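You operate a simulated robot arm through the tools that you are given. There is no shell and no other tool.

The job below is to be done with a simulated two-armed robot. You get a single attempt, and the scene is never put back.

## Task
Set the belt jig to the loop length on the press card.
Fine: open the clamp first; park the pin in the slate tube while you slide; end with the pin in the teal tube and the clamp shut.

Only the result counts: the job must be done as asked and must still hold three seconds after the hand-in. Knocking over, shifting, dropping, spilling or breaking anything else fails it.

## Robot
Two 7-joint arms with two-finger grippers on one trunk that stands fixed in place. Base frame: the origin is at the foot of the trunk, x ahead of it, y to its left, z up; the work surface is at about z = 0.9. Readings come in m, degrees, newtons and seconds.
The left shoulder is at [0.058, 0.216, 1.189], the right one opposite. With the tool pointing down near the work surface each hand reaches from about 0.28 to 0.8 m from the base axis, measured 20 degrees to its own side. Payload 3.18 kg a hand.
Tool frame (each hand has its own): the origin (TCP) lies between the finger pads and is the grasp point; the fingertips stand 0.03 m ahead of it; z points along the fingers, y is the line along which they close. The gripper opens to 0.144 m; its body begins 0.103 m behind the TCP.
Orientation is told as [roll, pitch, yaw] about the base's x, y, z axes, in that order, counted from this pose: with the fingers straight down and closing along the base's y, the tool's x points along the base's -x, its y along +y and its z along -z.

## Interface
- The arms move only by the tool arm_command. It takes "left_plan", "right_plan" or both (then of equal length, played together; a hand with none holds still); each is a list of rows, each a list of 7 numbers: the shift along the tool's x, y, z in m, then the turn, a rotation vector about the tool's x, y, z in degrees, then the closure, from 0 (fully open) to 1 (shut). In form: [[x, y, z, wx, wy, wz, gripper], ...]. A call has 1 to 20 rows; each row is the pose to reach, as a shift and turn from the pose commanded when the call began, along the tool's axes at that moment. Rows are played at 5 a second. More than 0.05 m and 8.6 degrees between two rows, or a gripper value outside its range, and nothing of the call is played. Where a pose cannot be reached the arm comes as near as it can. A force on the tool above 50 N (or 10 N above the force at the start of the call, whichever is more), or a blocked arm, ends the call early, and 0.2 s more pass. Each finger travels about 0.1867 m/s and halts on what it meets, pressing with about 28 N; the grip force reading is that of the motor and also rises with nothing between the fingers. The clock runs only during rows and for 0.2 s after the last one: add rows that repeat a pose to give the fingers time. It gives the time, the measured TCP pose, the force on the tool (base axes), the opening and the grip force at its end, in the units of the frame above (readings bear some noise), with the torque about the TCP (base axes, N m) and any sound that the robot's microphone picked up.
- Cameras (640 x 400 px; columns grow to the right, rows downward): "scene" is now at [0.1314, -0.0524, 1.3883]; the picture's right is [-0.56, -0.83, 0.00], its down [-0.44, 0.30, -0.85] and it looks along [0.70, -0.47, -0.53] (base axes); focal length 239 px, centre (320, 200). "left" rides on the left gripper at [0.076, -0.016, -0.143] in its tool frame; the picture's right is [0.21, 0.98, 0.00], its down [-0.84, 0.18, -0.51] and it looks along [-0.50, 0.11, 0.86] (tool axes); focal length 218 px, centre (320, 200). "right" rides on the right gripper at [0.076, 0.016, -0.143] in its tool frame; the picture's right is [-0.21, 0.98, 0.00], its down [-0.84, -0.18, -0.51] and it looks along [-0.50, -0.11, 0.86] (tool axes); focal length 218 px, centre (320, 200).
- get_image(camera): a new picture of that camera. It takes no simulated time.
- raise_lower(by): moves the trunk up (or, below 0, down) by that many m; the arms and the scene camera ride with it, the base frame stays. It gives what a move gives, with no picture.
- aim_head(pan, tilt): turns the head with the scene camera to pan (to the left, within 80 degrees either way) and tilt (down, from -29 to 69), counted from straight ahead of the robot (the tilt from the chest, where the trunk bows). It gives what a move gives.
- probe_pixels(camera, pixels): for up to 12 pixels [column, row] of the newest picture of that camera ("zoom" is the newest enlarged one), the place [x, y, z] in the base frame of the surface seen there, good to about 0.002 m, but the place of the scene camera against the robot may be out by one fixed shift of up to 0.012 m in any direction. It takes no simulated time.
- inspect(camera, box): a new picture of the part [left, top, right, bottom] of that camera's present view, enlarged. It takes no simulated time.
- job_done(): hands the job in; it is judged then, once.

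Leave the grippers open and the arms clear of the work at the hand-in unless told otherwise.

The tools are called after "Call:" by a JSON object that holds its "method" and its "body". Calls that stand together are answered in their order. arm_command: Moves the arms, as the interface text tells. Its arguments: {"type":"object","properties":{"left_plan":{"type":"array"},"right_plan":{"type":"array"}},"required":[]} The other tools are called the same way: raise_lower (by) moves the trunk up or down; aim_head (pan, tilt) turns the head that bears the scene camera; get_image (camera) takes a picture; probe_pixels (camera, pixels) gives the place of the surface under pixels of a picture; inspect (camera, box) takes an enlarged picture of a part of a camera's view; job_done () hands the job in.

At the start:

```text
time: 0.0
left_eef_pos: [0.4184, 0.0216, 1.2203]
left_tcp_rot: [0.0, 0.0, 0.0]
left_ft_force: [0.2, -1.3, 0.1]
left_wrist_torque: [0.01, -0.02, 0.0]
left_finger_gap: 0.144
left_gripper_force: 0.1
right_eef_pos: [0.3595, -0.341, 1.2266]
right_tcp_rot: [0.2, -0.1, -0.5]
right_ft_force: [0.6, -0.1, 0.6]
right_wrist_torque: [-0.04, -0.02, -0.01]
right_finger_gap: 0.1439
right_gripper_force: 0.1
trunk travel left (down, up): [-0.27, 0.1]
head pan, tilt (commanded): [-34.0, 32.2]
```

scene: 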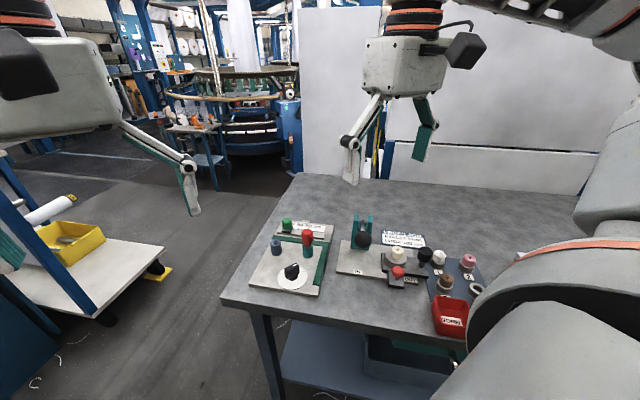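
right: 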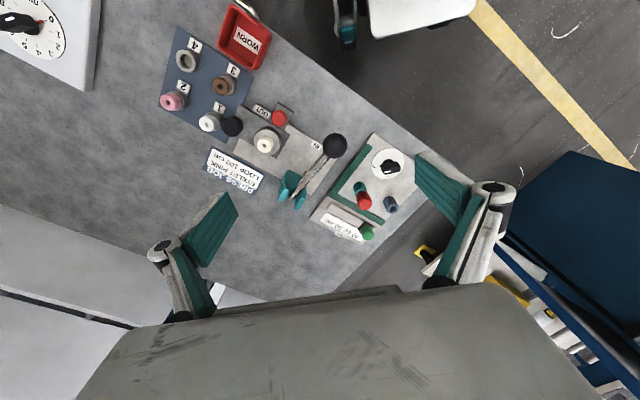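
left: 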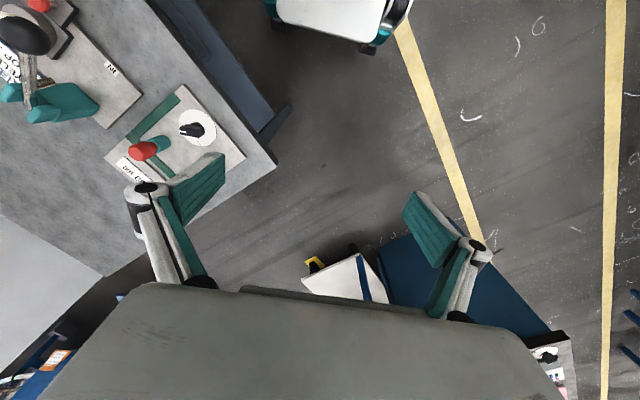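

I see a bench with a press station (teal clamp, card, cots) and a second jig to its left with a dial, red pin and tubes. I'll enlarge those parts of the scene and right-hand views to read the labels.

Call:
{"method": "inspect", "body": {"camera": "scene", "box": [220, 200, 360, 310]}}

Call:
{"method": "inspect", "body": {"camera": "scene", "box": [320, 200, 500, 350]}}

Call:
{"method": "inspect", "body": {"camera": "right", "box": [290, 120, 430, 250]}}

Call:
{"method": "inspect", "body": {"camera": "right", "box": [150, 0, 350, 210]}}

Call:
{"method": "inspect", "body": {"camera": "left", "box": [90, 70, 270, 230]}}

```text
3.64 times, centred on (290, 255) of scene
```

zoom: 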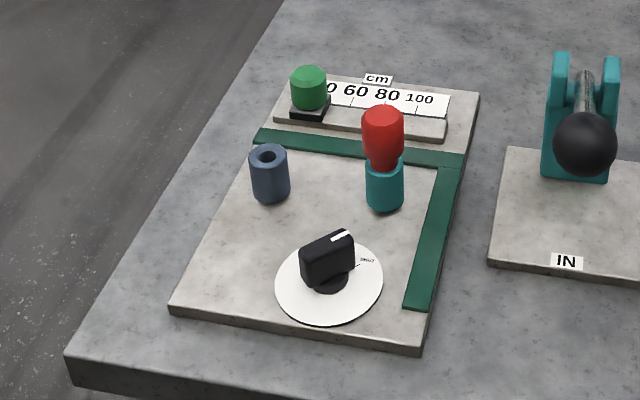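

```text
2.67 times, centred on (410, 275) of scene
```

zoom: 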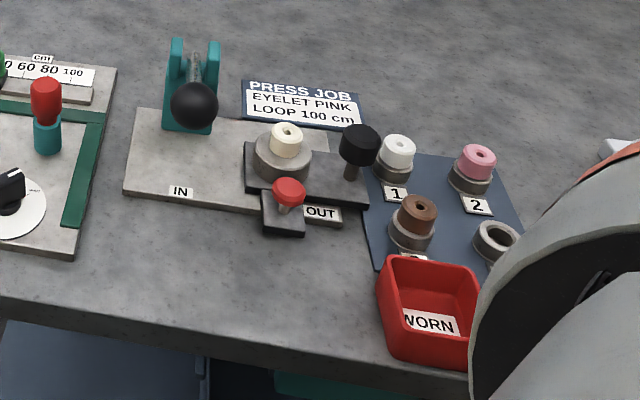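

```text
3.08 times, centred on (360, 185) of right
```

zoom: 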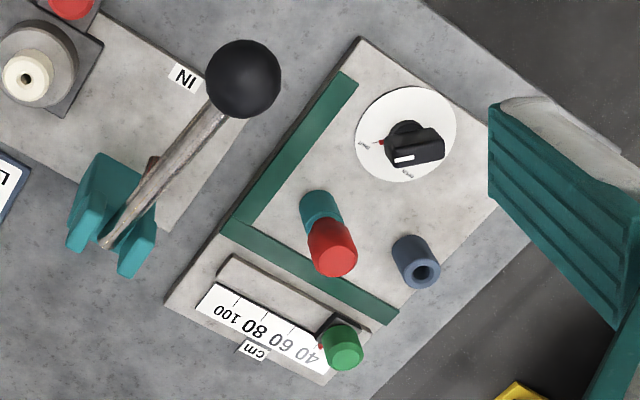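

```text
1.90 times, centred on (250, 105) of right
```

zoom: 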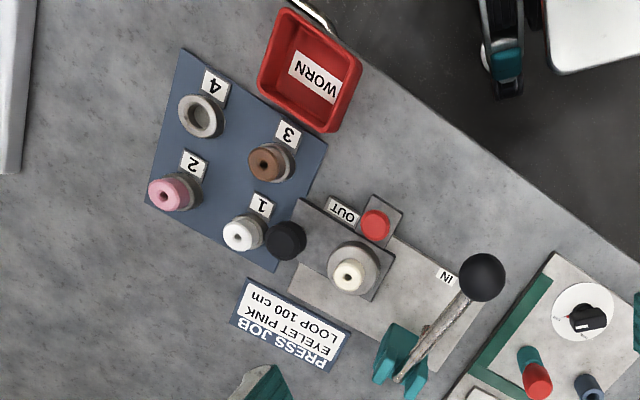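

```text
2.50 times, centred on (180, 150) of left
```

zoom: 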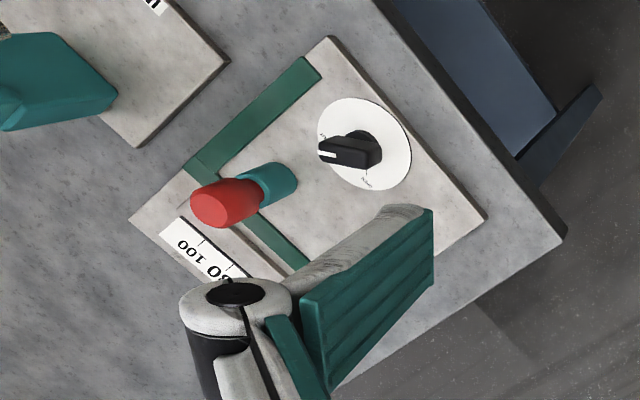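

The card reads "PRESS JOB / EYELET PINK / LOOP 100 cm". The belt jig is the plate with the dial (clamp), red pin in the teal tube, slate tube, and green-knob slider on the cm scale. I'll probe the jig parts in the scene picture.

Call:
{"method": "inspect", "body": {"camera": "scene", "box": [240, 210, 340, 300]}}

Call:
{"method": "probe_pixels", "body": {"camera": "scene", "pixels": [[287, 221], [308, 232], [307, 250], [275, 245], [292, 268], [292, 285], [330, 228], [250, 285], [316, 296], [287, 228], [262, 270], [300, 260]]}}

```text
4.44 times, centred on (290, 255) of scene
```

zoom: 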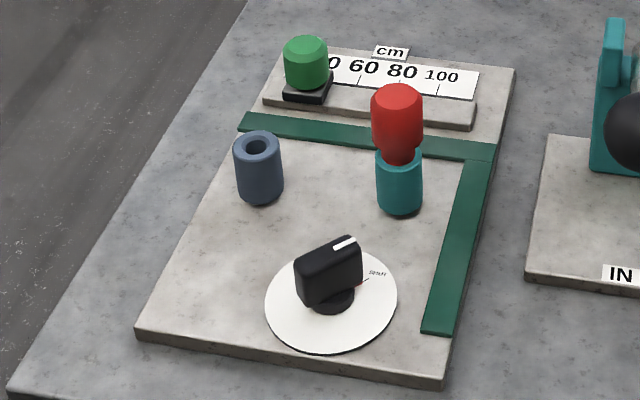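

```text
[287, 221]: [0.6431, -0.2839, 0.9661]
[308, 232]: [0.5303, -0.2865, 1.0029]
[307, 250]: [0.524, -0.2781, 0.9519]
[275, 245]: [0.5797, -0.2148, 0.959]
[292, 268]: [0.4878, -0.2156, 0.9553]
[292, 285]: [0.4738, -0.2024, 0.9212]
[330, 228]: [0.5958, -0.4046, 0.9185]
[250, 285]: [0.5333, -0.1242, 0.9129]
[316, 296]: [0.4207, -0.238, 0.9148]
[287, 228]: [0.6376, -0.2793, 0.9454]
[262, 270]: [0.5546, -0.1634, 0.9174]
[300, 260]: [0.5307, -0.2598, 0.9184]
```

The plate top is at z≈0.918 and the jig spans x 0.42–0.66, y −0.12 to −0.40, which the right arm reaches well. I'll move the left hand away to the left, and bring the right hand over the jig's near side, staying high, for a closer view.

Call:
{"method": "arm_command", "body": {"left_plan": [[0, 0.04, 0, 0, 0, 0, 0], [0, 0.08, 0, 0, 0, 0, 0], [0, 0.12, 0, 0, 0, 0, 0], [0, 0.16, 0, 0, 0, 0, 0], [0, 0.2, 0, 0, 0, 0, 0], [0, 0.22, 0, 0, 0, 0, 0]], "right_plan": [[0, 0, 0, 0, 0, 0, 0], [-0.01, 0.03, 0.026, 0, 0, 0, 0], [-0.022, 0.06, 0.052, 0, 0, 0, 0], [-0.034, 0.09, 0.078, 0, 0, 0, 0], [-0.0465, 0.119, 0.1056, 0, 0, 0, 0], [-0.0465, 0.119, 0.1056, 0, 0, 0, 0]]}}

Call:
{"method": "get_image", "body": {"camera": "right"}}

Call:
{"method": "get_image", "body": {"camera": "scene"}}

```text
time: 1.4
left_eef_pos: [0.4172, 0.2418, 1.2212]
left_tcp_rot: [0.0, 0.0, 0.0]
left_ft_force: [-0.6, -0.7, -0.1]
left_wrist_torque: [0.0, -0.03, -0.01]
left_finger_gap: 0.1439
left_gripper_force: 0.2
right_eef_pos: [0.409, -0.2223, 1.1216]
right_tcp_rot: [0.3, -0.1, -0.4]
right_ft_force: [-0.8, -1.0, -0.5]
right_wrist_torque: [0.0, -0.04, 0.01]
right_finger_gap: 0.1439
right_gripper_force: 0.0
trunk travel left (down, up): [-0.27, 0.1]
head pan, tilt (commanded): [-34.0, 32.2]
```

```text
taken
```

right: 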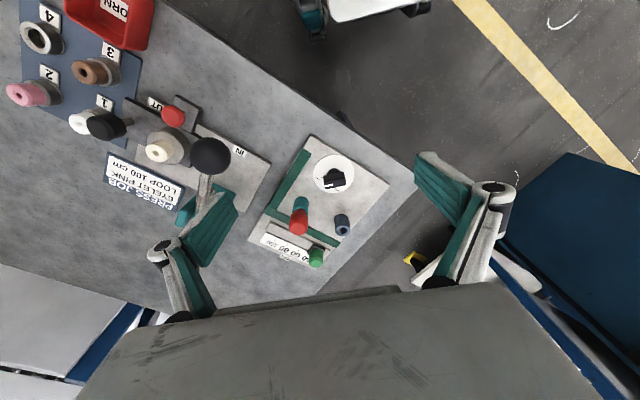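

```text
taken
```

scene: 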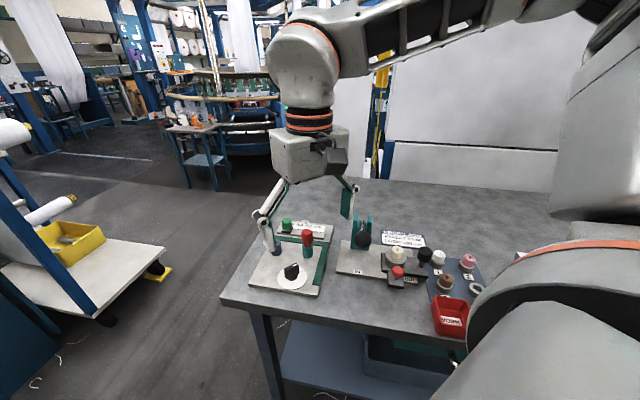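

The jig is now centred between the fingers in the right-hand picture (columns 245–390, rows 135–270). I'll enlarge that and probe it.

Call:
{"method": "inspect", "body": {"camera": "right", "box": [240, 130, 400, 275]}}

Call:
{"method": "inspect", "body": {"camera": "right", "box": [300, 145, 370, 205]}}

Call:
{"method": "inspect", "body": {"camera": "right", "box": [250, 200, 350, 275]}}

```text
2.76 times, centred on (320, 202) of right
```

zoom: 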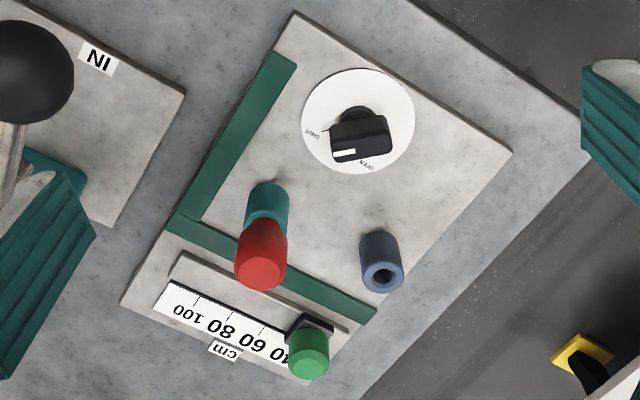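

```text
6.67 times, centred on (335, 175) of right
```

zoom: 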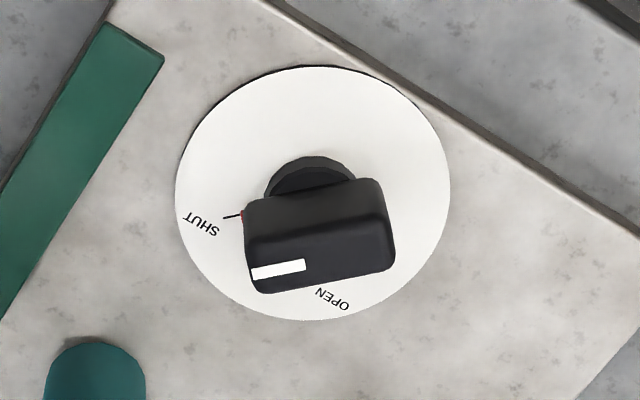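

```text
5.33 times, centred on (300, 238) of right
```

zoom: 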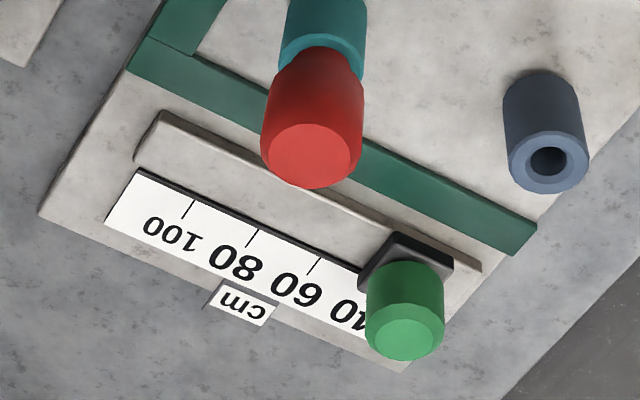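

The clamp knob points at SHUT with OPEN about a quarter turn counter-clockwise from above. The slider sits at 40 and the 100 tick is near the left rail end. I'll probe in the newest zoomed picture (slider/tubes).

Call:
{"method": "probe_pixels", "body": {"camera": "zoom", "pixels": [[190, 208], [251, 238], [314, 268], [150, 125], [478, 265], [402, 340], [418, 250], [310, 160], [548, 138], [525, 172], [572, 175], [320, 45]]}}

Call:
{"method": "inspect", "body": {"camera": "right", "box": [300, 145, 370, 205]}}

Call:
{"method": "probe_pixels", "body": {"camera": "zoom", "pixels": [[313, 68], [178, 190], [448, 190], [310, 316], [330, 255], [278, 270], [230, 217], [325, 298], [370, 220], [255, 245], [385, 250], [95, 350]]}}

```text
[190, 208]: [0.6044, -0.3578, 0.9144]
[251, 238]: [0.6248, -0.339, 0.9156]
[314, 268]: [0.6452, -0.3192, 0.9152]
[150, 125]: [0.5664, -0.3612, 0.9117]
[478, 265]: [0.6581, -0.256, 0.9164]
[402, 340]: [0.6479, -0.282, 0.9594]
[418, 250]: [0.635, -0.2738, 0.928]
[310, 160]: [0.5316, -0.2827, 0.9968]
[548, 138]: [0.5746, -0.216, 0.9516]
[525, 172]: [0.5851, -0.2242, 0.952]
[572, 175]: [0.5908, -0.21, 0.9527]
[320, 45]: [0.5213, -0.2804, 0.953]
```

```text
6.67 times, centred on (335, 175) of right
```

zoom: 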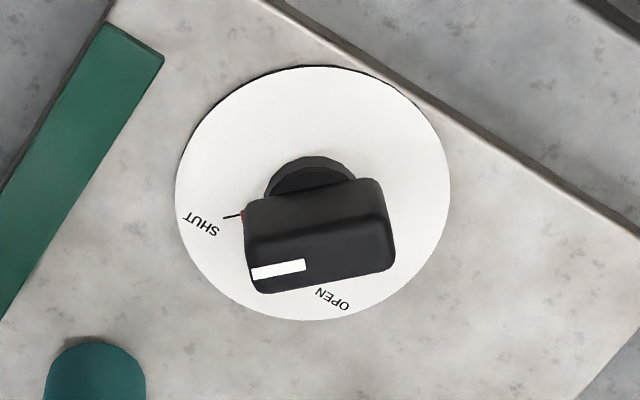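

```text
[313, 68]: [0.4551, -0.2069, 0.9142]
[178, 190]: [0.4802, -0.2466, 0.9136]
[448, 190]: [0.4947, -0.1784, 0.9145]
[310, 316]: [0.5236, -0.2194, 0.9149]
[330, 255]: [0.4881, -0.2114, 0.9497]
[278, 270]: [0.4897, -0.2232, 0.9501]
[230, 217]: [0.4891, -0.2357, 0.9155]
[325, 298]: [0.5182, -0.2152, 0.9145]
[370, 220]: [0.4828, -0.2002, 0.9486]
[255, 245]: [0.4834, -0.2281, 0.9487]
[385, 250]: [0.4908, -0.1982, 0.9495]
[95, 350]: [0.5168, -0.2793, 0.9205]
```

In the right-hand view, the dial centre is ≈(0.4885, −0.213), disc radius 0.035. The knob top is at z≈0.950, SHUT points along −y and OPEN roughly along +x. The slider needs to move about 0.084 m to reach the 100 tick. Next I'll look at the finger shape and the press lever ball to judge clearance.

Call:
{"method": "inspect", "body": {"camera": "scene", "box": [235, 110, 385, 260]}}

Call:
{"method": "probe_pixels", "body": {"camera": "scene", "pixels": [[363, 238], [270, 240], [346, 205], [260, 215], [352, 190], [308, 235], [355, 220], [369, 220]]}}

```text
2.67 times, centred on (310, 185) of scene
```

zoom: 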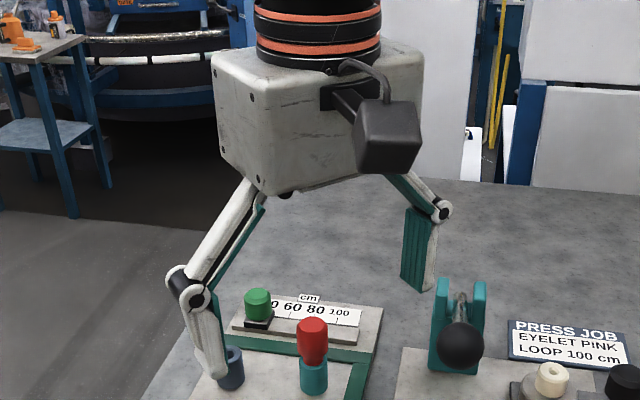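

```text
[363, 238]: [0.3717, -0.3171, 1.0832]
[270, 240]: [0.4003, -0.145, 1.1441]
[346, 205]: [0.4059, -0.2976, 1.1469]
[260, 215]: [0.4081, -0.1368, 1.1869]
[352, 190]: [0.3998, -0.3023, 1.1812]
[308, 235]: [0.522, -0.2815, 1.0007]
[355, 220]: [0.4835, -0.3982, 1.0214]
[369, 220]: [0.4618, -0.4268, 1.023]
```

Seen from the scene camera, the press lever's black ball is at ≈(0.37, −0.32, 1.08), so I must stay clear of that. I'll now raise clear, rotate the right hand 90° clockwise (seen from above) so its fingers close along base x, and hover over the dial at TCP z≈1.07 with the fingers half closed.

Call:
{"method": "arm_command", "body": {"right_plan": [[-0.007, 0.001, 0.004, 0, 0, 7.5, 0.1], [-0.014, 0.002, 0.008, 0, 0, 15, 0.2], [-0.021, 0.003, 0.012, 0, 0, 22.5, 0.3], [-0.028, 0.004, 0.016, 0, 0, 30, 0.4], [-0.035, 0.005, 0.02, 0, 0, 37.5, 0.5], [-0.042, 0.006, 0.024, 0, 0, 45, 0.55], [-0.049, 0.007, 0.028, 0, 0, 52.5, 0.55], [-0.056, 0.008, 0.032, 0, 0, 60, 0.55], [-0.063, 0.009, 0.036, 0, 0, 67.5, 0.55], [-0.07, 0.0095, 0.04, 0, 0, 75, 0.55], [-0.075, 0.0095, 0.045, 0, 0, 82.5, 0.55], [-0.0795, 0.0095, 0.05, 0, 0, 90, 0.55], [-0.0795, 0.0095, 0.05, 0, 0, 90, 0.55]]}}

Call:
{"method": "get_image", "body": {"camera": "right"}}

Call:
{"method": "get_image", "body": {"camera": "scene"}}

```text
time: 4.2
left_eef_pos: [0.4186, 0.2422, 1.2216]
left_tcp_rot: [0.0, 0.0, 0.0]
left_ft_force: [0.4, 0.9, 0.4]
left_wrist_torque: [0.05, 0.01, -0.02]
left_finger_gap: 0.1441
left_gripper_force: 0.0
right_eef_pos: [0.4879, -0.2125, 1.0714]
right_tcp_rot: [0.2, 0.3, -90.6]
right_ft_force: [1.0, -0.2, 0.4]
right_wrist_torque: [0.01, -0.02, 0.01]
right_finger_gap: 0.0648
right_gripper_force: 0.0
trunk travel left (down, up): [-0.27, 0.1]
head pan, tilt (commanded): [-34.0, 32.2]
```

```text
taken
```

right: 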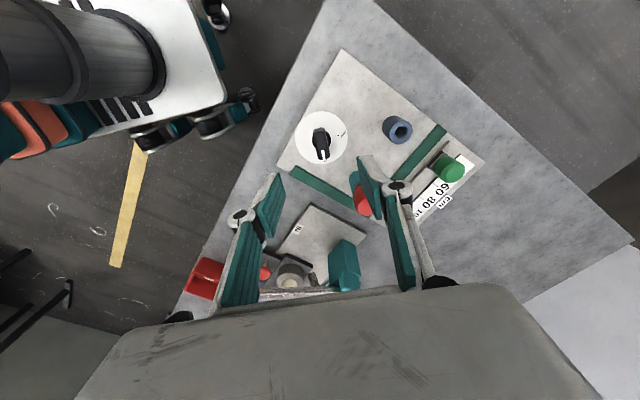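

```text
taken
```

scene: 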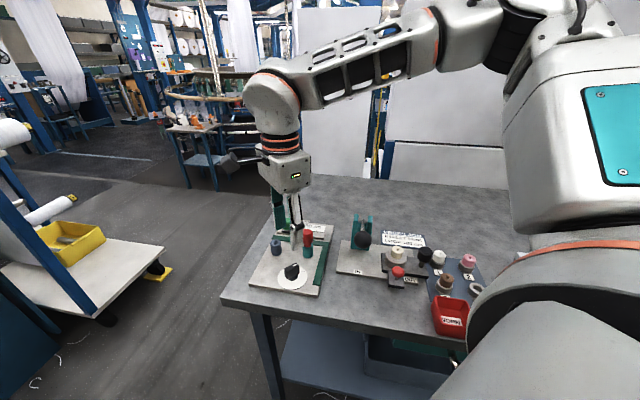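

The hand is at (0.488, −0.2125, 1.071) with yaw −90.6°. The dial shows at pixel (321,140) in the right view. I'll enlarge it to measure the pointer and both marks.

Call:
{"method": "inspect", "body": {"camera": "right", "box": [280, 100, 365, 175]}}

Call:
{"method": "probe_pixels", "body": {"camera": "zoom", "pixels": [[320, 60], [140, 190], [480, 190], [310, 330], [318, 320], [320, 280], [455, 170], [470, 160], [300, 180], [360, 180], [280, 290], [370, 290]]}}

```text
5.33 times, centred on (322, 138) of right
```

zoom: 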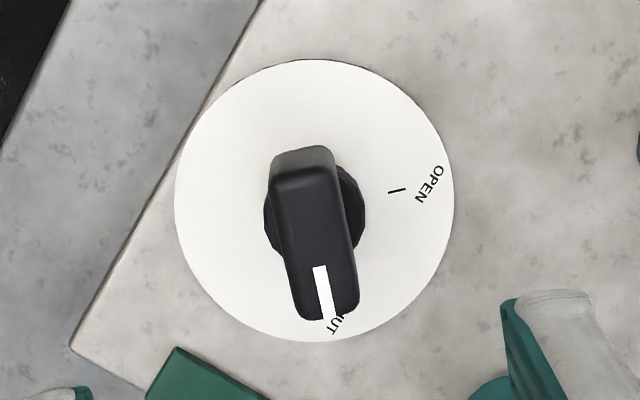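

```text
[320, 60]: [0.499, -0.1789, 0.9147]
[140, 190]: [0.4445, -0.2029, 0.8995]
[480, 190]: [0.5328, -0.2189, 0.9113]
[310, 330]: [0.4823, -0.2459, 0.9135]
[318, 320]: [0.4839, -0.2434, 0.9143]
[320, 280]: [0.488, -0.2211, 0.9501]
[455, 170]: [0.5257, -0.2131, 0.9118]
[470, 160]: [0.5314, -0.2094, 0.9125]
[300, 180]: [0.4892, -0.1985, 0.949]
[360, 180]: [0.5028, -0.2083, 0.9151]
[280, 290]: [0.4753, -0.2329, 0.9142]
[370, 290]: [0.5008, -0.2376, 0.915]
```

I can see the OPEN tick at (397,190) and the white index line from (318,268) to (330,318) in the zoom. I'll probe those more finely.

Call:
{"method": "probe_pixels", "body": {"camera": "zoom", "pixels": [[389, 192], [405, 188], [431, 185], [318, 270], [329, 314], [178, 200], [451, 200], [312, 62], [314, 338], [305, 155], [345, 250], [285, 250]]}}

Call:
{"method": "inspect", "body": {"camera": "right", "box": [300, 120, 345, 165]}}

```text
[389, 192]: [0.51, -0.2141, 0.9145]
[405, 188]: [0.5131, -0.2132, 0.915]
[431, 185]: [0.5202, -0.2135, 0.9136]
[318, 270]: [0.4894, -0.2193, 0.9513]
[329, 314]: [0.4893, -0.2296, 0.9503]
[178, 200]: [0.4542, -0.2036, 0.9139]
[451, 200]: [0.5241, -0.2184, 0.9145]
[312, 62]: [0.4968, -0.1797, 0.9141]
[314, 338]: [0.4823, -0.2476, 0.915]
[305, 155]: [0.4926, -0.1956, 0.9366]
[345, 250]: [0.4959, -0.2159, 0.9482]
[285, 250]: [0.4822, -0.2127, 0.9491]
```

```text
8.89 times, centred on (322, 142) of right
```

zoom: 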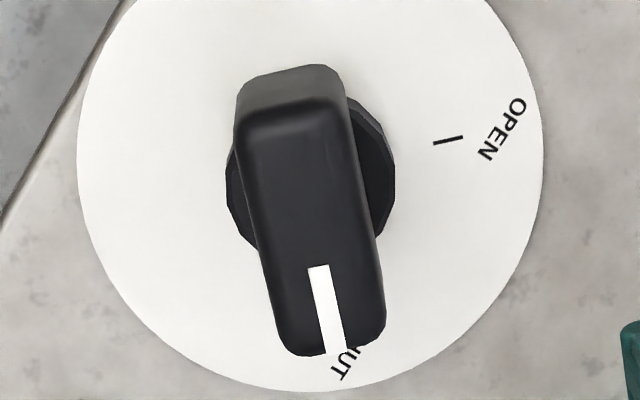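

The dial centre is ≈(0.4893, −0.2125). The bar is 0.015 wide along x, points along −y (SHUT), and OPEN is ≈88° counter-clockwise. I'll descend straight over the bar to TCP z≈0.985 with the gap at about 0.05 and check the alignment.

Call:
{"method": "arm_command", "body": {"right_plan": [[0, 0.0005, 0.025, 0, 0, 0, 0.6], [-0.0005, 0.0014, 0.05, 0, 0, 0, 0.65], [-0.0005, 0.0014, 0.07, 0, 0, 0, 0.65], [-0.0005, 0.0014, 0.086, 0, 0, 0, 0.65], [-0.0005, 0.0014, 0.086, 0, 0, 0, 0.65]]}}

Call:
{"method": "get_image", "body": {"camera": "right"}}

Call:
{"method": "inspect", "body": {"camera": "scene", "box": [230, 170, 370, 310]}}

```text
time: 5.4
left_eef_pos: [0.4181, 0.2422, 1.2217]
left_tcp_rot: [-0.1, 0.0, 0.0]
left_ft_force: [0.0, -0.4, 0.1]
left_wrist_torque: [-0.01, 0.0, -0.01]
left_finger_gap: 0.144
left_gripper_force: 0.0
right_eef_pos: [0.4887, -0.2126, 0.9849]
right_tcp_rot: [0.0, 0.3, -90.5]
right_ft_force: [0.0, -0.1, 0.8]
right_wrist_torque: [0.0, 0.0, -0.04]
right_finger_gap: 0.0504
right_gripper_force: 0.0
trunk travel left (down, up): [-0.27, 0.1]
head pan, tilt (commanded): [-34.0, 32.2]
```

```text
taken
```

right: 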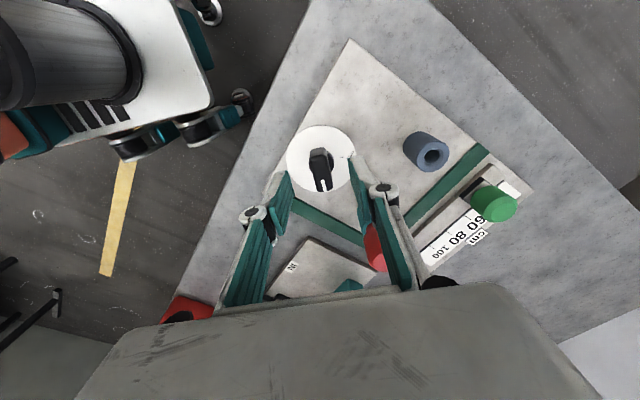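

```text
2.86 times, centred on (300, 240) of scene
```

zoom: 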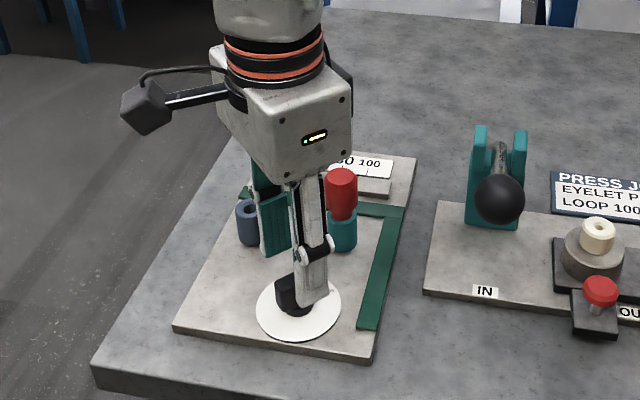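

The bar sits between the fingers. I'll descend to TCP z≈0.957 and close on the knob.

Call:
{"method": "arm_command", "body": {"right_plan": [[0, 0.0003, 0.014, 0, 0, 0, 0.65], [0, 0.0003, 0.028, 0, 0, 0, 0.65], [0, 0.0003, 0.028, 0, 0, 0, 0.75], [0, 0.0003, 0.028, 0, 0, 0, 0.85], [0, 0.0003, 0.028, 0, 0, 0, 0.95], [0, 0.0003, 0.028, 0, 0, 0, 1], [0, 0.0003, 0.028, 0, 0, 0, 1]]}}

Call:
{"method": "get_image", "body": {"camera": "right"}}

Call:
{"method": "inspect", "body": {"camera": "scene", "box": [230, 170, 370, 310]}}

```text
time: 7.0
left_eef_pos: [0.4203, 0.2426, 1.222]
left_tcp_rot: [0.0, 0.0, 0.0]
left_ft_force: [0.5, 0.4, -1.2]
left_wrist_torque: [0.01, 0.0, 0.02]
left_finger_gap: 0.144
left_gripper_force: 0.1
right_eef_pos: [0.4883, -0.2108, 0.9573]
right_tcp_rot: [0.1, 0.3, -90.6]
right_ft_force: [1.0, -0.5, -0.1]
right_wrist_torque: [0.0, -0.02, 0.06]
right_finger_gap: 0.0158
right_gripper_force: 44.7
trunk travel left (down, up): [-0.27, 0.1]
head pan, tilt (commanded): [-34.0, 32.2]
```

```text
taken
```

right: 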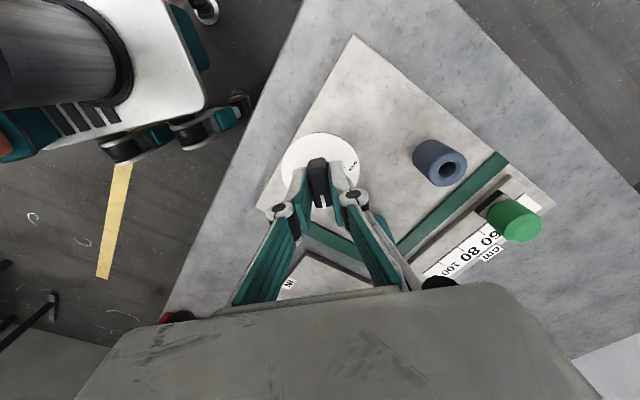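

```text
2.86 times, centred on (300, 240) of scene
```

zoom: 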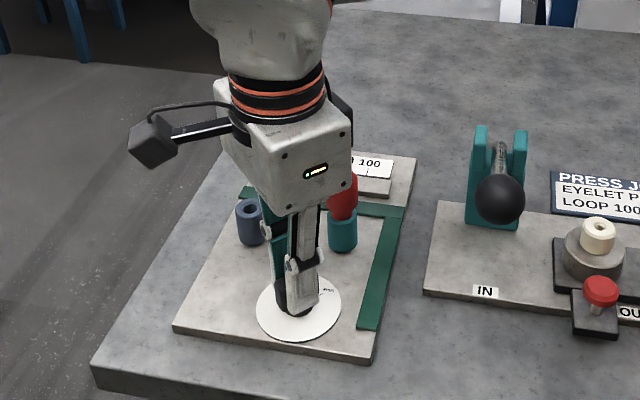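

The knob is gripped (gap 0.0158 m) with almost no side force. I'll turn it 30° counter-clockwise first, to check that it moves freely.

Call:
{"method": "arm_command", "body": {"right_plan": [[0, 0, 0, 0, 0, -6, 1], [0, 0, 0, 0, 0, -12, 1], [0, 0, 0, 0, 0, -18, 1], [0, 0, 0, 0, 0, -24, 1], [0, 0, 0, 0, 0, -30, 1]]}}

Call:
{"method": "inspect", "body": {"camera": "right", "box": [250, 110, 400, 220]}}

```text
time: 8.2
left_eef_pos: [0.4176, 0.2432, 1.2211]
left_tcp_rot: [0.1, 0.0, 0.1]
left_ft_force: [0.0, 0.9, -0.7]
left_wrist_torque: [0.01, 0.01, 0.04]
left_finger_gap: 0.1439
left_gripper_force: 0.1
right_eef_pos: [0.488, -0.2118, 0.9584]
right_tcp_rot: [0.2, 0.3, -60.5]
right_ft_force: [-5.1, -1.6, 0.8]
right_wrist_torque: [0.87, 0.64, -0.02]
right_finger_gap: 0.016
right_gripper_force: 45.2
trunk travel left (down, up): [-0.27, 0.1]
head pan, tilt (commanded): [-34.0, 32.2]
```

```text
3.64 times, centred on (325, 165) of right
```

zoom: 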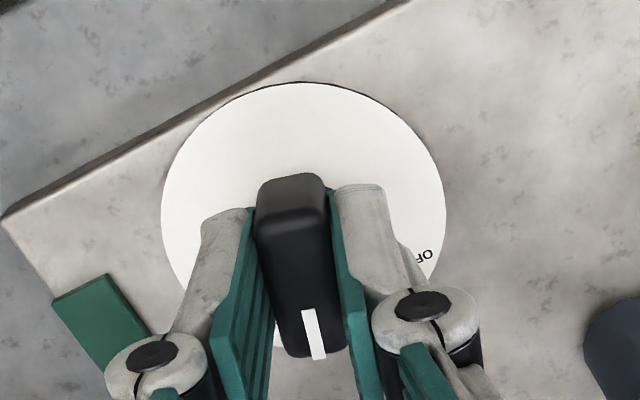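

The knob follows the hand, with side force only ~5 N. I'll carry on another 30°.

Call:
{"method": "arm_command", "body": {"right_plan": [[0, 0, 0, 0, 0, -6, 1], [0, 0, 0, 0, 0, -12, 1], [0, 0, 0, 0, 0, -18, 1], [0, 0, 0, 0, 0, -24, 1], [0, 0, 0, 0, 0, -30, 1]]}}

Call:
{"method": "inspect", "body": {"camera": "right", "box": [250, 110, 400, 220]}}

```text
time: 9.4
left_eef_pos: [0.4164, 0.2418, 1.2226]
left_tcp_rot: [0.0, -0.2, 0.0]
left_ft_force: [0.0, 0.3, 0.7]
left_wrist_torque: [0.01, 0.0, 0.01]
left_finger_gap: 0.1437
left_gripper_force: 0.1
right_eef_pos: [0.4876, -0.2134, 0.9594]
right_tcp_rot: [0.2, 0.1, -30.4]
right_ft_force: [-12.3, -7.6, 1.3]
right_wrist_torque: [0.32, 1.36, -0.02]
right_finger_gap: 0.0159
right_gripper_force: 44.9
trunk travel left (down, up): [-0.27, 0.1]
head pan, tilt (commanded): [-34.0, 32.2]
```

```text
3.64 times, centred on (325, 165) of right
```

zoom: 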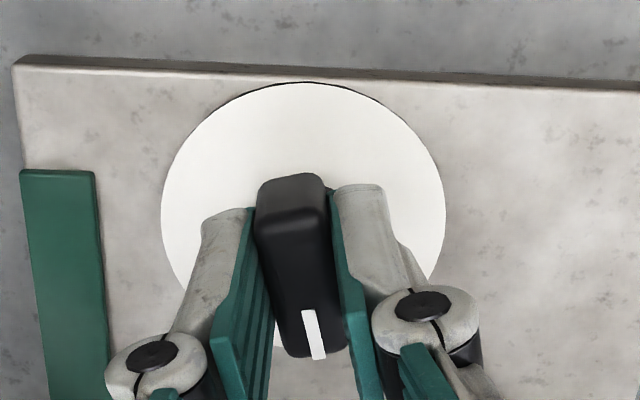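

The side force has grown to ~14 N because my grip is about 1.5 mm off the knob axis. I'll finish the turn (29° more) while shifting the hand ~2 mm to relieve it.

Call:
{"method": "arm_command", "body": {"right_plan": [[0.0001, -0.0006, 0, 0, 0, -5, 1], [0.0002, -0.0012, 0, 0, 0, -10, 1], [0.0003, -0.0019, 0, 0, 0, -15, 1], [0.0003, -0.0019, 0, 0, 0, -20, 1], [0.0003, -0.0019, 0, 0, 0, -25, 1], [0.0003, -0.0019, 0, 0, 0, -29, 1], [0.0003, -0.0019, 0, 0, 0, -29, 1]]}}

Call:
{"method": "inspect", "body": {"camera": "right", "box": [250, 110, 400, 220]}}

Call:
{"method": "inspect", "body": {"camera": "scene", "box": [230, 170, 370, 310]}}

```text
time: 11.0
left_eef_pos: [0.4178, 0.2425, 1.2217]
left_tcp_rot: [0.0, 0.0, -0.1]
left_ft_force: [-0.4, 0.0, -0.7]
left_wrist_torque: [0.05, 0.01, 0.01]
left_finger_gap: 0.144
left_gripper_force: 0.0
right_eef_pos: [0.4867, -0.2125, 0.9564]
right_tcp_rot: [0.3, -0.1, -1.4]
right_ft_force: [-10.5, -4.3, -2.6]
right_wrist_torque: [-0.15, 0.97, 0.06]
right_finger_gap: 0.0158
right_gripper_force: 45.0
trunk travel left (down, up): [-0.27, 0.1]
head pan, tilt (commanded): [-34.0, 32.2]
```

```text
3.64 times, centred on (325, 165) of right
```

zoom: 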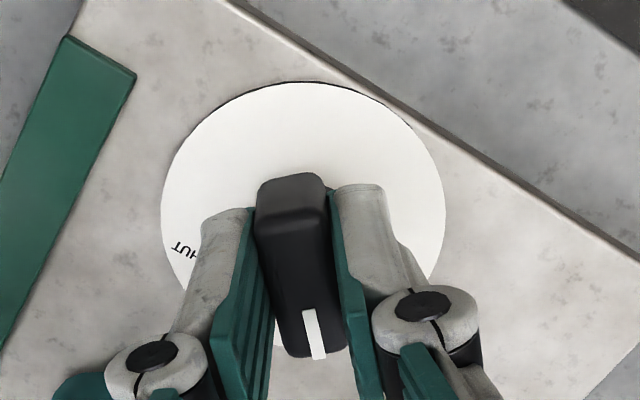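

```text
2.86 times, centred on (300, 240) of scene
```

zoom: 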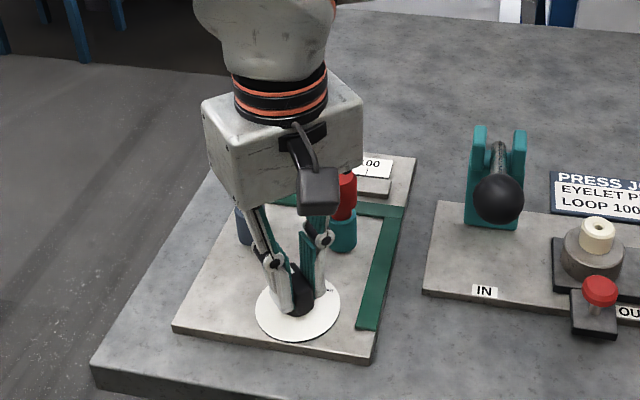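

The turn is complete (yaw −1.4°, 89° total). I'll relieve the remaining side force, open the fingers gently to ~0.05 m and rise straight up to look at the knob.

Call:
{"method": "arm_command", "body": {"right_plan": [[0.0015, -0.0006, 0, 0, 0, 0, 1], [0.0015, -0.0006, 0, 0, 0, 0, 0.8], [0.0015, -0.0006, 0, 0, 0, 0, 0.65], [0.0015, -0.0006, 0, 0, 0, 0, 0.65], [0.0015, -0.0006, -0.03, 0, 0, 0, 0.65], [0.0015, -0.0006, -0.07, 0, 0, 0, 0.65], [0.0015, -0.0006, -0.11, 0, 0, 0, 0.65], [0.0015, -0.0006, -0.11, 0, 0, 0, 0.65]]}}

Call:
{"method": "get_image", "body": {"camera": "right"}}

Call:
{"method": "inspect", "body": {"camera": "right", "box": [260, 90, 400, 190]}}

```text
time: 12.8
left_eef_pos: [0.419, 0.2423, 1.2217]
left_tcp_rot: [0.1, -0.1, 0.0]
left_ft_force: [0.0, -0.3, 0.5]
left_wrist_torque: [0.0, 0.0, 0.0]
left_finger_gap: 0.144
left_gripper_force: 0.0
right_eef_pos: [0.4871, -0.2143, 1.069]
right_tcp_rot: [0.3, 0.0, -1.5]
right_ft_force: [0.3, 0.1, -0.6]
right_wrist_torque: [0.02, 0.01, -0.02]
right_finger_gap: 0.0504
right_gripper_force: 0.0
trunk travel left (down, up): [-0.27, 0.1]
head pan, tilt (commanded): [-34.0, 32.2]
```

```text
taken
```

right: 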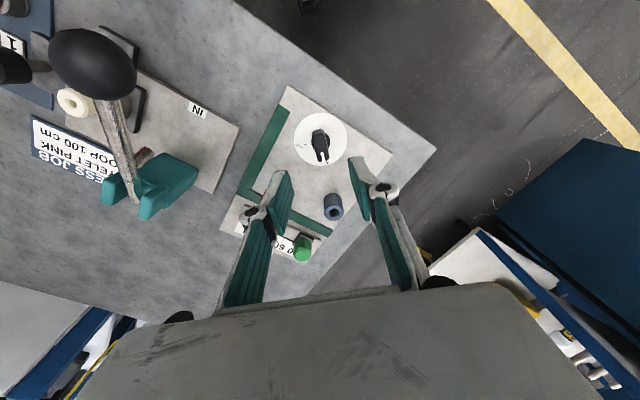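

```text
4.00 times, centred on (330, 140) of right
```

zoom: 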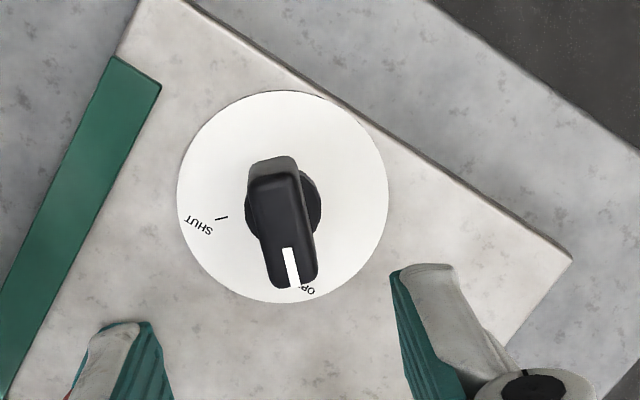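

The knob now points at OPEN, and the SHUT tick is visible at (221,217). I'll probe to verify the pointer angle and that the plate hasn't moved.

Call:
{"method": "probe_pixels", "body": {"camera": "zoom", "pixels": [[287, 252], [293, 284], [217, 218], [226, 216], [182, 190], [385, 190], [285, 94], [287, 298], [275, 182], [570, 262], [187, 3], [255, 240]]}}

Call:
{"method": "inspect", "body": {"camera": "right", "box": [300, 115, 345, 170]}}

```text
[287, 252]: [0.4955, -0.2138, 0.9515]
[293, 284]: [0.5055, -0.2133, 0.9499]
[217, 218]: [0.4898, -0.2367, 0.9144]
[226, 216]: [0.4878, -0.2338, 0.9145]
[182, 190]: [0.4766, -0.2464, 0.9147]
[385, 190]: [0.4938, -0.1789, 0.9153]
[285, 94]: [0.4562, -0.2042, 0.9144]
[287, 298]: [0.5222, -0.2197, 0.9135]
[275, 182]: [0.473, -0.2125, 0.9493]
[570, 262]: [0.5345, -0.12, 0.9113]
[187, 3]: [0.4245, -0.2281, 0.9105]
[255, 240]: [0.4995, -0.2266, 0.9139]
```

```text
7.27 times, centred on (322, 142) of right
```

zoom: 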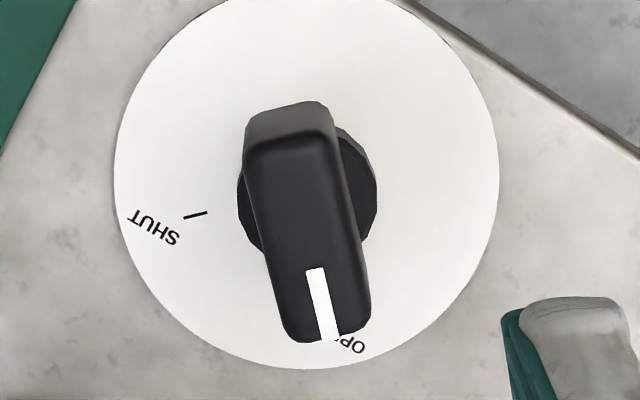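

The pointer angle is about −1.4°, on OPEN, and the disc hasn't moved. I'll rise, rotate to yaw −45° and hover above the red pin at ≈(0.529, −0.282) for a look at it and the tubes. Before that I'll probe the lever ball at (92,65) for clearance.

Call:
{"method": "probe_pixels", "body": {"camera": "right", "pixels": [[92, 65], [55, 65], [130, 65], [115, 140], [145, 205], [110, 185], [196, 165]]}}

Call:
{"method": "arm_command", "body": {"right_plan": [[0, 0, -0.02, 0, 0, 0, 0.6], [-0.006, -0.008, -0.031, 0, 0, 6, 0.6], [-0.012, -0.018, -0.031, 0, 0, 12, 0.6], [-0.019, -0.028, -0.031, 0, 0, 19, 0.6], [-0.026, -0.038, -0.031, 0, 0, 26, 0.6], [-0.033, -0.049, -0.031, 0, 0, 33, 0.6], [-0.039, -0.059, -0.031, 0, 0, 39, 0.6], [-0.0438, -0.0669, -0.031, 0, 0, 43.5, 0.6], [-0.0438, -0.0669, -0.031, 0, 0, 43.5, 0.6]]}}

Call:
{"method": "get_image", "body": {"camera": "right"}}

Call:
{"method": "inspect", "body": {"camera": "right", "box": [240, 60, 440, 200]}}

```text
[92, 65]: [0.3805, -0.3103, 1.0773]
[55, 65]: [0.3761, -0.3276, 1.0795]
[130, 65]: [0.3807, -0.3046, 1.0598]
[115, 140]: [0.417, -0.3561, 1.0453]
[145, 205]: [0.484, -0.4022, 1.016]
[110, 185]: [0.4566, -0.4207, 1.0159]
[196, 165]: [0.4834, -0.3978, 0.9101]
```

```text
time: 14.8
left_eef_pos: [0.4178, 0.2429, 1.2228]
left_tcp_rot: [-0.1, 0.0, 0.1]
left_ft_force: [-0.4, 0.6, 0.5]
left_wrist_torque: [0.03, 0.01, 0.0]
left_finger_gap: 0.1441
left_gripper_force: 0.0
right_eef_pos: [0.5301, -0.2835, 1.0977]
right_tcp_rot: [0.2, 0.2, -45.0]
right_ft_force: [-1.1, -0.1, 0.0]
right_wrist_torque: [0.0, 0.03, 0.0]
right_finger_gap: 0.0574
right_gripper_force: 0.1
trunk travel left (down, up): [-0.27, 0.1]
head pan, tilt (commanded): [-34.0, 32.2]
```

```text
taken
```

right: 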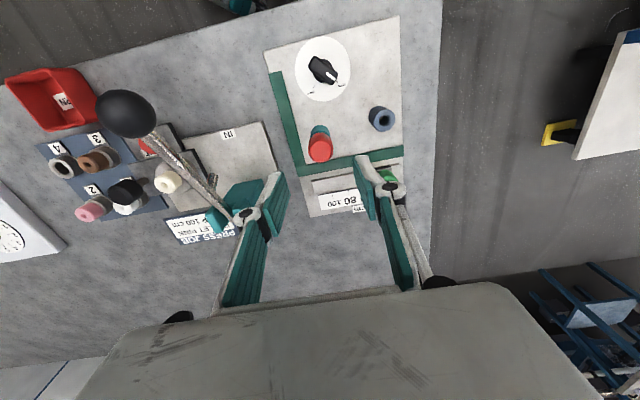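

```text
2.86 times, centred on (340, 130) of right
```

zoom: 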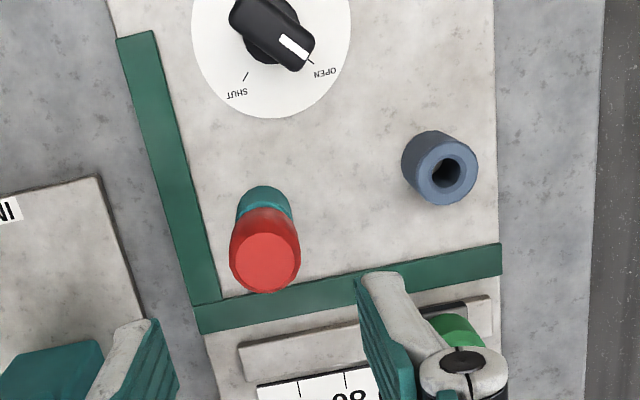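

The knob's white index clearly lines up with the OPEN tick. Now I'll zoom in on the pin and the slate tube, and probe their rims.

Call:
{"method": "inspect", "body": {"camera": "right", "box": [295, 115, 345, 170]}}

Call:
{"method": "probe_pixels", "body": {"camera": "zoom", "pixels": [[320, 290], [220, 290], [410, 290], [320, 200], [320, 340], [228, 265], [405, 265], [320, 175], [320, 100], [250, 120], [385, 120], [320, 245]]}}

Call:
{"method": "inspect", "body": {"camera": "right", "box": [360, 90, 410, 140]}}

```text
7.27 times, centred on (320, 142) of right
```

zoom: 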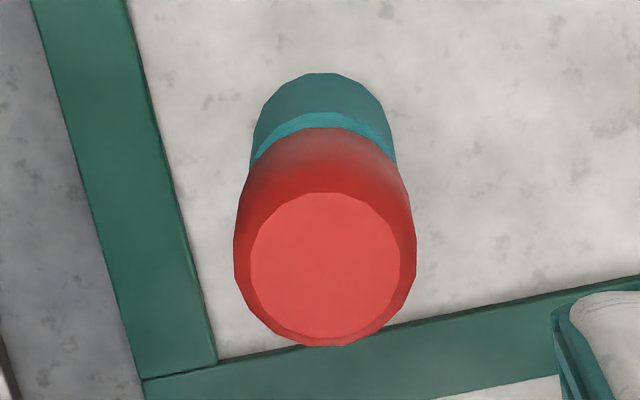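

```text
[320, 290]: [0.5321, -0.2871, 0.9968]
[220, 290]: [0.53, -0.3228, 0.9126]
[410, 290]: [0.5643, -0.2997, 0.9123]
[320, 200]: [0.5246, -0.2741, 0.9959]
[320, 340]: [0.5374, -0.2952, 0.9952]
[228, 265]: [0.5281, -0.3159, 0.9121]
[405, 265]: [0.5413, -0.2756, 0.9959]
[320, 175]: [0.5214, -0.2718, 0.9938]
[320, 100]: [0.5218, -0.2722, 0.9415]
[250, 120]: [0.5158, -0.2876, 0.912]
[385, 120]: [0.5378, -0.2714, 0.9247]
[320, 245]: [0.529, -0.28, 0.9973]
```

```text
8.00 times, centred on (385, 115) of right
```

zoom: 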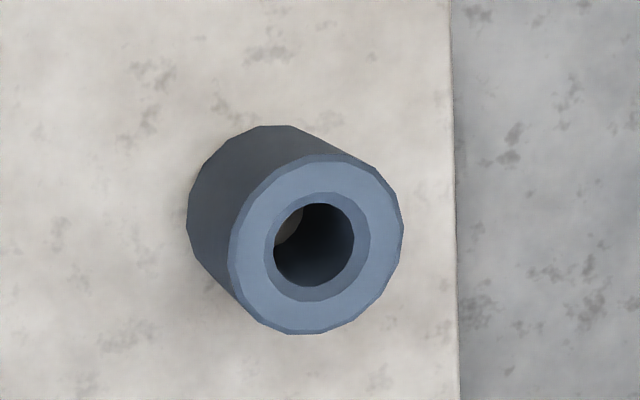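

The pin head is ≈28 mm across with its top at z≈0.997, and the slate tube hole is ≈14 mm with a chamfer. I'll descend around the head to TCP z≈0.990 (tips just above the tube rim) with the fingers open to 0.057.

Call:
{"method": "arm_command", "body": {"right_plan": [[-0.0008, 0.0002, 0.02, 0, 0, 0, 0.6], [-0.0016, 0.0004, 0.045, 0, 0, 0, 0.6], [-0.0016, 0.0004, 0.07, 0, 0, 0, 0.6], [-0.0016, 0.0004, 0.09, 0, 0, 0, 0.6], [-0.0016, 0.0004, 0.107, 0, 0, 0, 0.6], [-0.0016, 0.0004, 0.107, 0, 0, 0, 0.6]]}}

Call:
{"method": "get_image", "body": {"camera": "right"}}

Call:
{"method": "inspect", "body": {"camera": "scene", "box": [230, 150, 390, 290]}}

```text
time: 16.2
left_eef_pos: [0.4185, 0.2424, 1.2213]
left_tcp_rot: [0.0, -0.1, 0.0]
left_ft_force: [-0.4, 0.0, -0.6]
left_wrist_torque: [0.0, -0.02, -0.05]
left_finger_gap: 0.144
left_gripper_force: 0.1
right_eef_pos: [0.5293, -0.2831, 0.9895]
right_tcp_rot: [0.2, 0.1, -44.9]
right_ft_force: [0.1, -0.6, -0.2]
right_wrist_torque: [0.0, 0.01, -0.01]
right_finger_gap: 0.0576
right_gripper_force: 0.1
trunk travel left (down, up): [-0.27, 0.1]
head pan, tilt (commanded): [-34.0, 32.2]
```

```text
taken
```

right: 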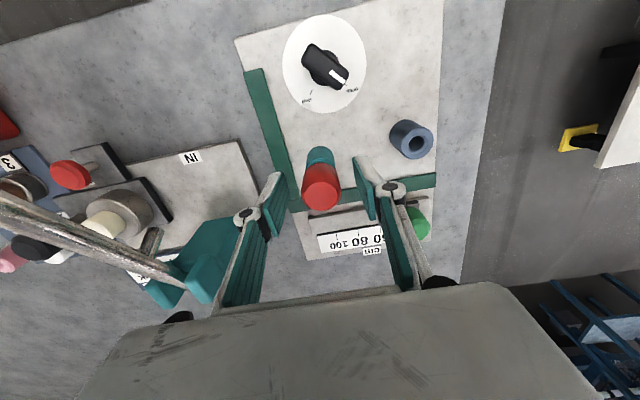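

```text
2.86 times, centred on (310, 220) of scene
```

zoom: 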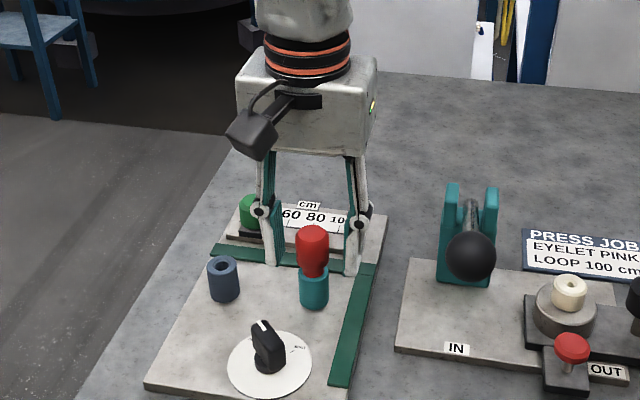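

The pin head sits midway between the fingers (pin at column 320, fingers at ~285 and ~360). I'll close gradually on it.

Call:
{"method": "arm_command", "body": {"right_plan": [[0, 0, 0, 0, 0, 0, 0.7], [0, 0, 0, 0, 0, 0, 0.76], [0, 0, 0, 0, 0, 0, 0.82], [0, 0, 0, 0, 0, 0, 0.9], [0, 0, 0, 0, 0, 0, 1], [0, 0, 0, 0, 0, 0, 1]]}}

Call:
{"method": "get_image", "body": {"camera": "right"}}

Call:
{"method": "inspect", "body": {"camera": "scene", "box": [260, 190, 350, 270]}}

```text
time: 17.6
left_eef_pos: [0.4193, 0.2419, 1.2221]
left_tcp_rot: [0.0, 0.0, 0.0]
left_ft_force: [-0.7, 1.6, 0.2]
left_wrist_torque: [0.01, -0.01, 0.0]
left_finger_gap: 0.1441
left_gripper_force: 0.0
right_eef_pos: [0.5301, -0.2825, 0.9913]
right_tcp_rot: [0.3, 0.2, -45.0]
right_ft_force: [2.6, 4.4, -0.3]
right_wrist_torque: [0.11, -0.08, 0.0]
right_finger_gap: 0.0288
right_gripper_force: 28.0
trunk travel left (down, up): [-0.27, 0.1]
head pan, tilt (commanded): [-34.0, 32.2]
```

```text
taken
```

right: 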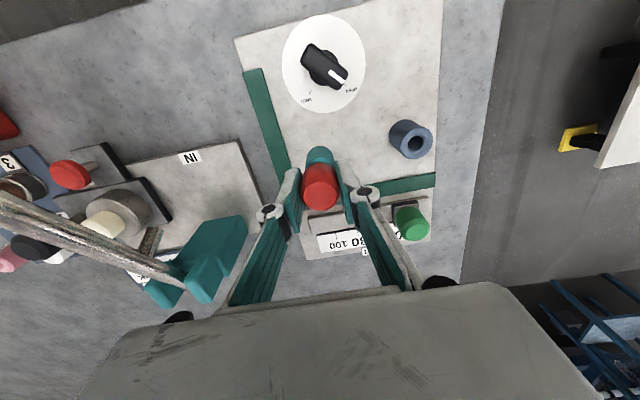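

```text
5.00 times, centred on (305, 230) of scene
```

zoom: 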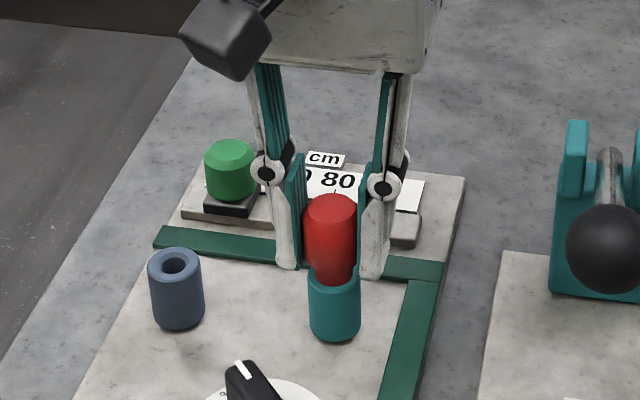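

The head is gripped (gap 0.0288, 28 N). I'll lift straight up 65 mm slowly and check whether the pin comes clear.

Call:
{"method": "arm_command", "body": {"right_plan": [[0, 0, -0.008, 0, 0, 0, 1], [0, 0, -0.016, 0, 0, 0, 1], [0, 0, -0.026, 0, 0, 0, 1], [0, 0, -0.036, 0, 0, 0, 1], [0, 0, -0.046, 0, 0, 0, 1], [0, 0, -0.056, 0, 0, 0, 1], [0, 0, -0.065, 0, 0, 0, 1], [0, 0, -0.065, 0, 0, 0, 1]]}}

Call:
{"method": "get_image", "body": {"camera": "right"}}

Call:
{"method": "inspect", "body": {"camera": "scene", "box": [260, 180, 350, 270]}}

```text
time: 19.4
left_eef_pos: [0.4188, 0.2417, 1.2209]
left_tcp_rot: [0.0, 0.0, 0.0]
left_ft_force: [-0.3, -0.3, -0.5]
left_wrist_torque: [0.02, 0.01, 0.01]
left_finger_gap: 0.1438
left_gripper_force: 0.2
right_eef_pos: [0.5309, -0.2832, 1.0561]
right_tcp_rot: [0.3, 0.2, -45.0]
right_ft_force: [-0.6, -0.5, 0.4]
right_wrist_torque: [-0.04, -0.04, -0.01]
right_finger_gap: 0.0289
right_gripper_force: 28.3
trunk travel left (down, up): [-0.27, 0.1]
head pan, tilt (commanded): [-34.0, 32.2]
```

```text
taken
```

right: 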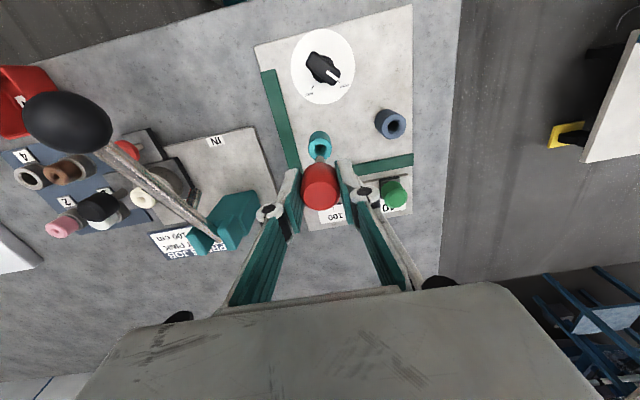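

```text
4.44 times, centred on (305, 225) of scene
```

zoom: 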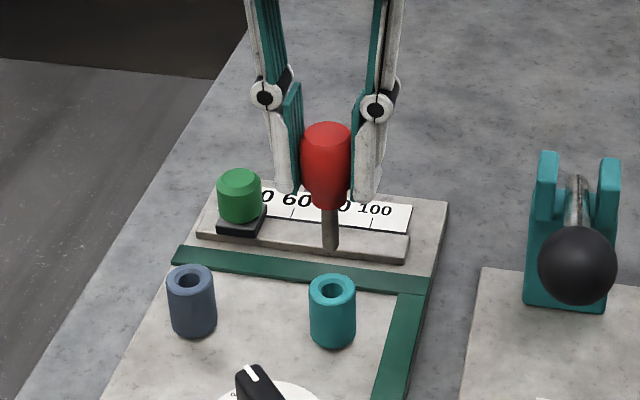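

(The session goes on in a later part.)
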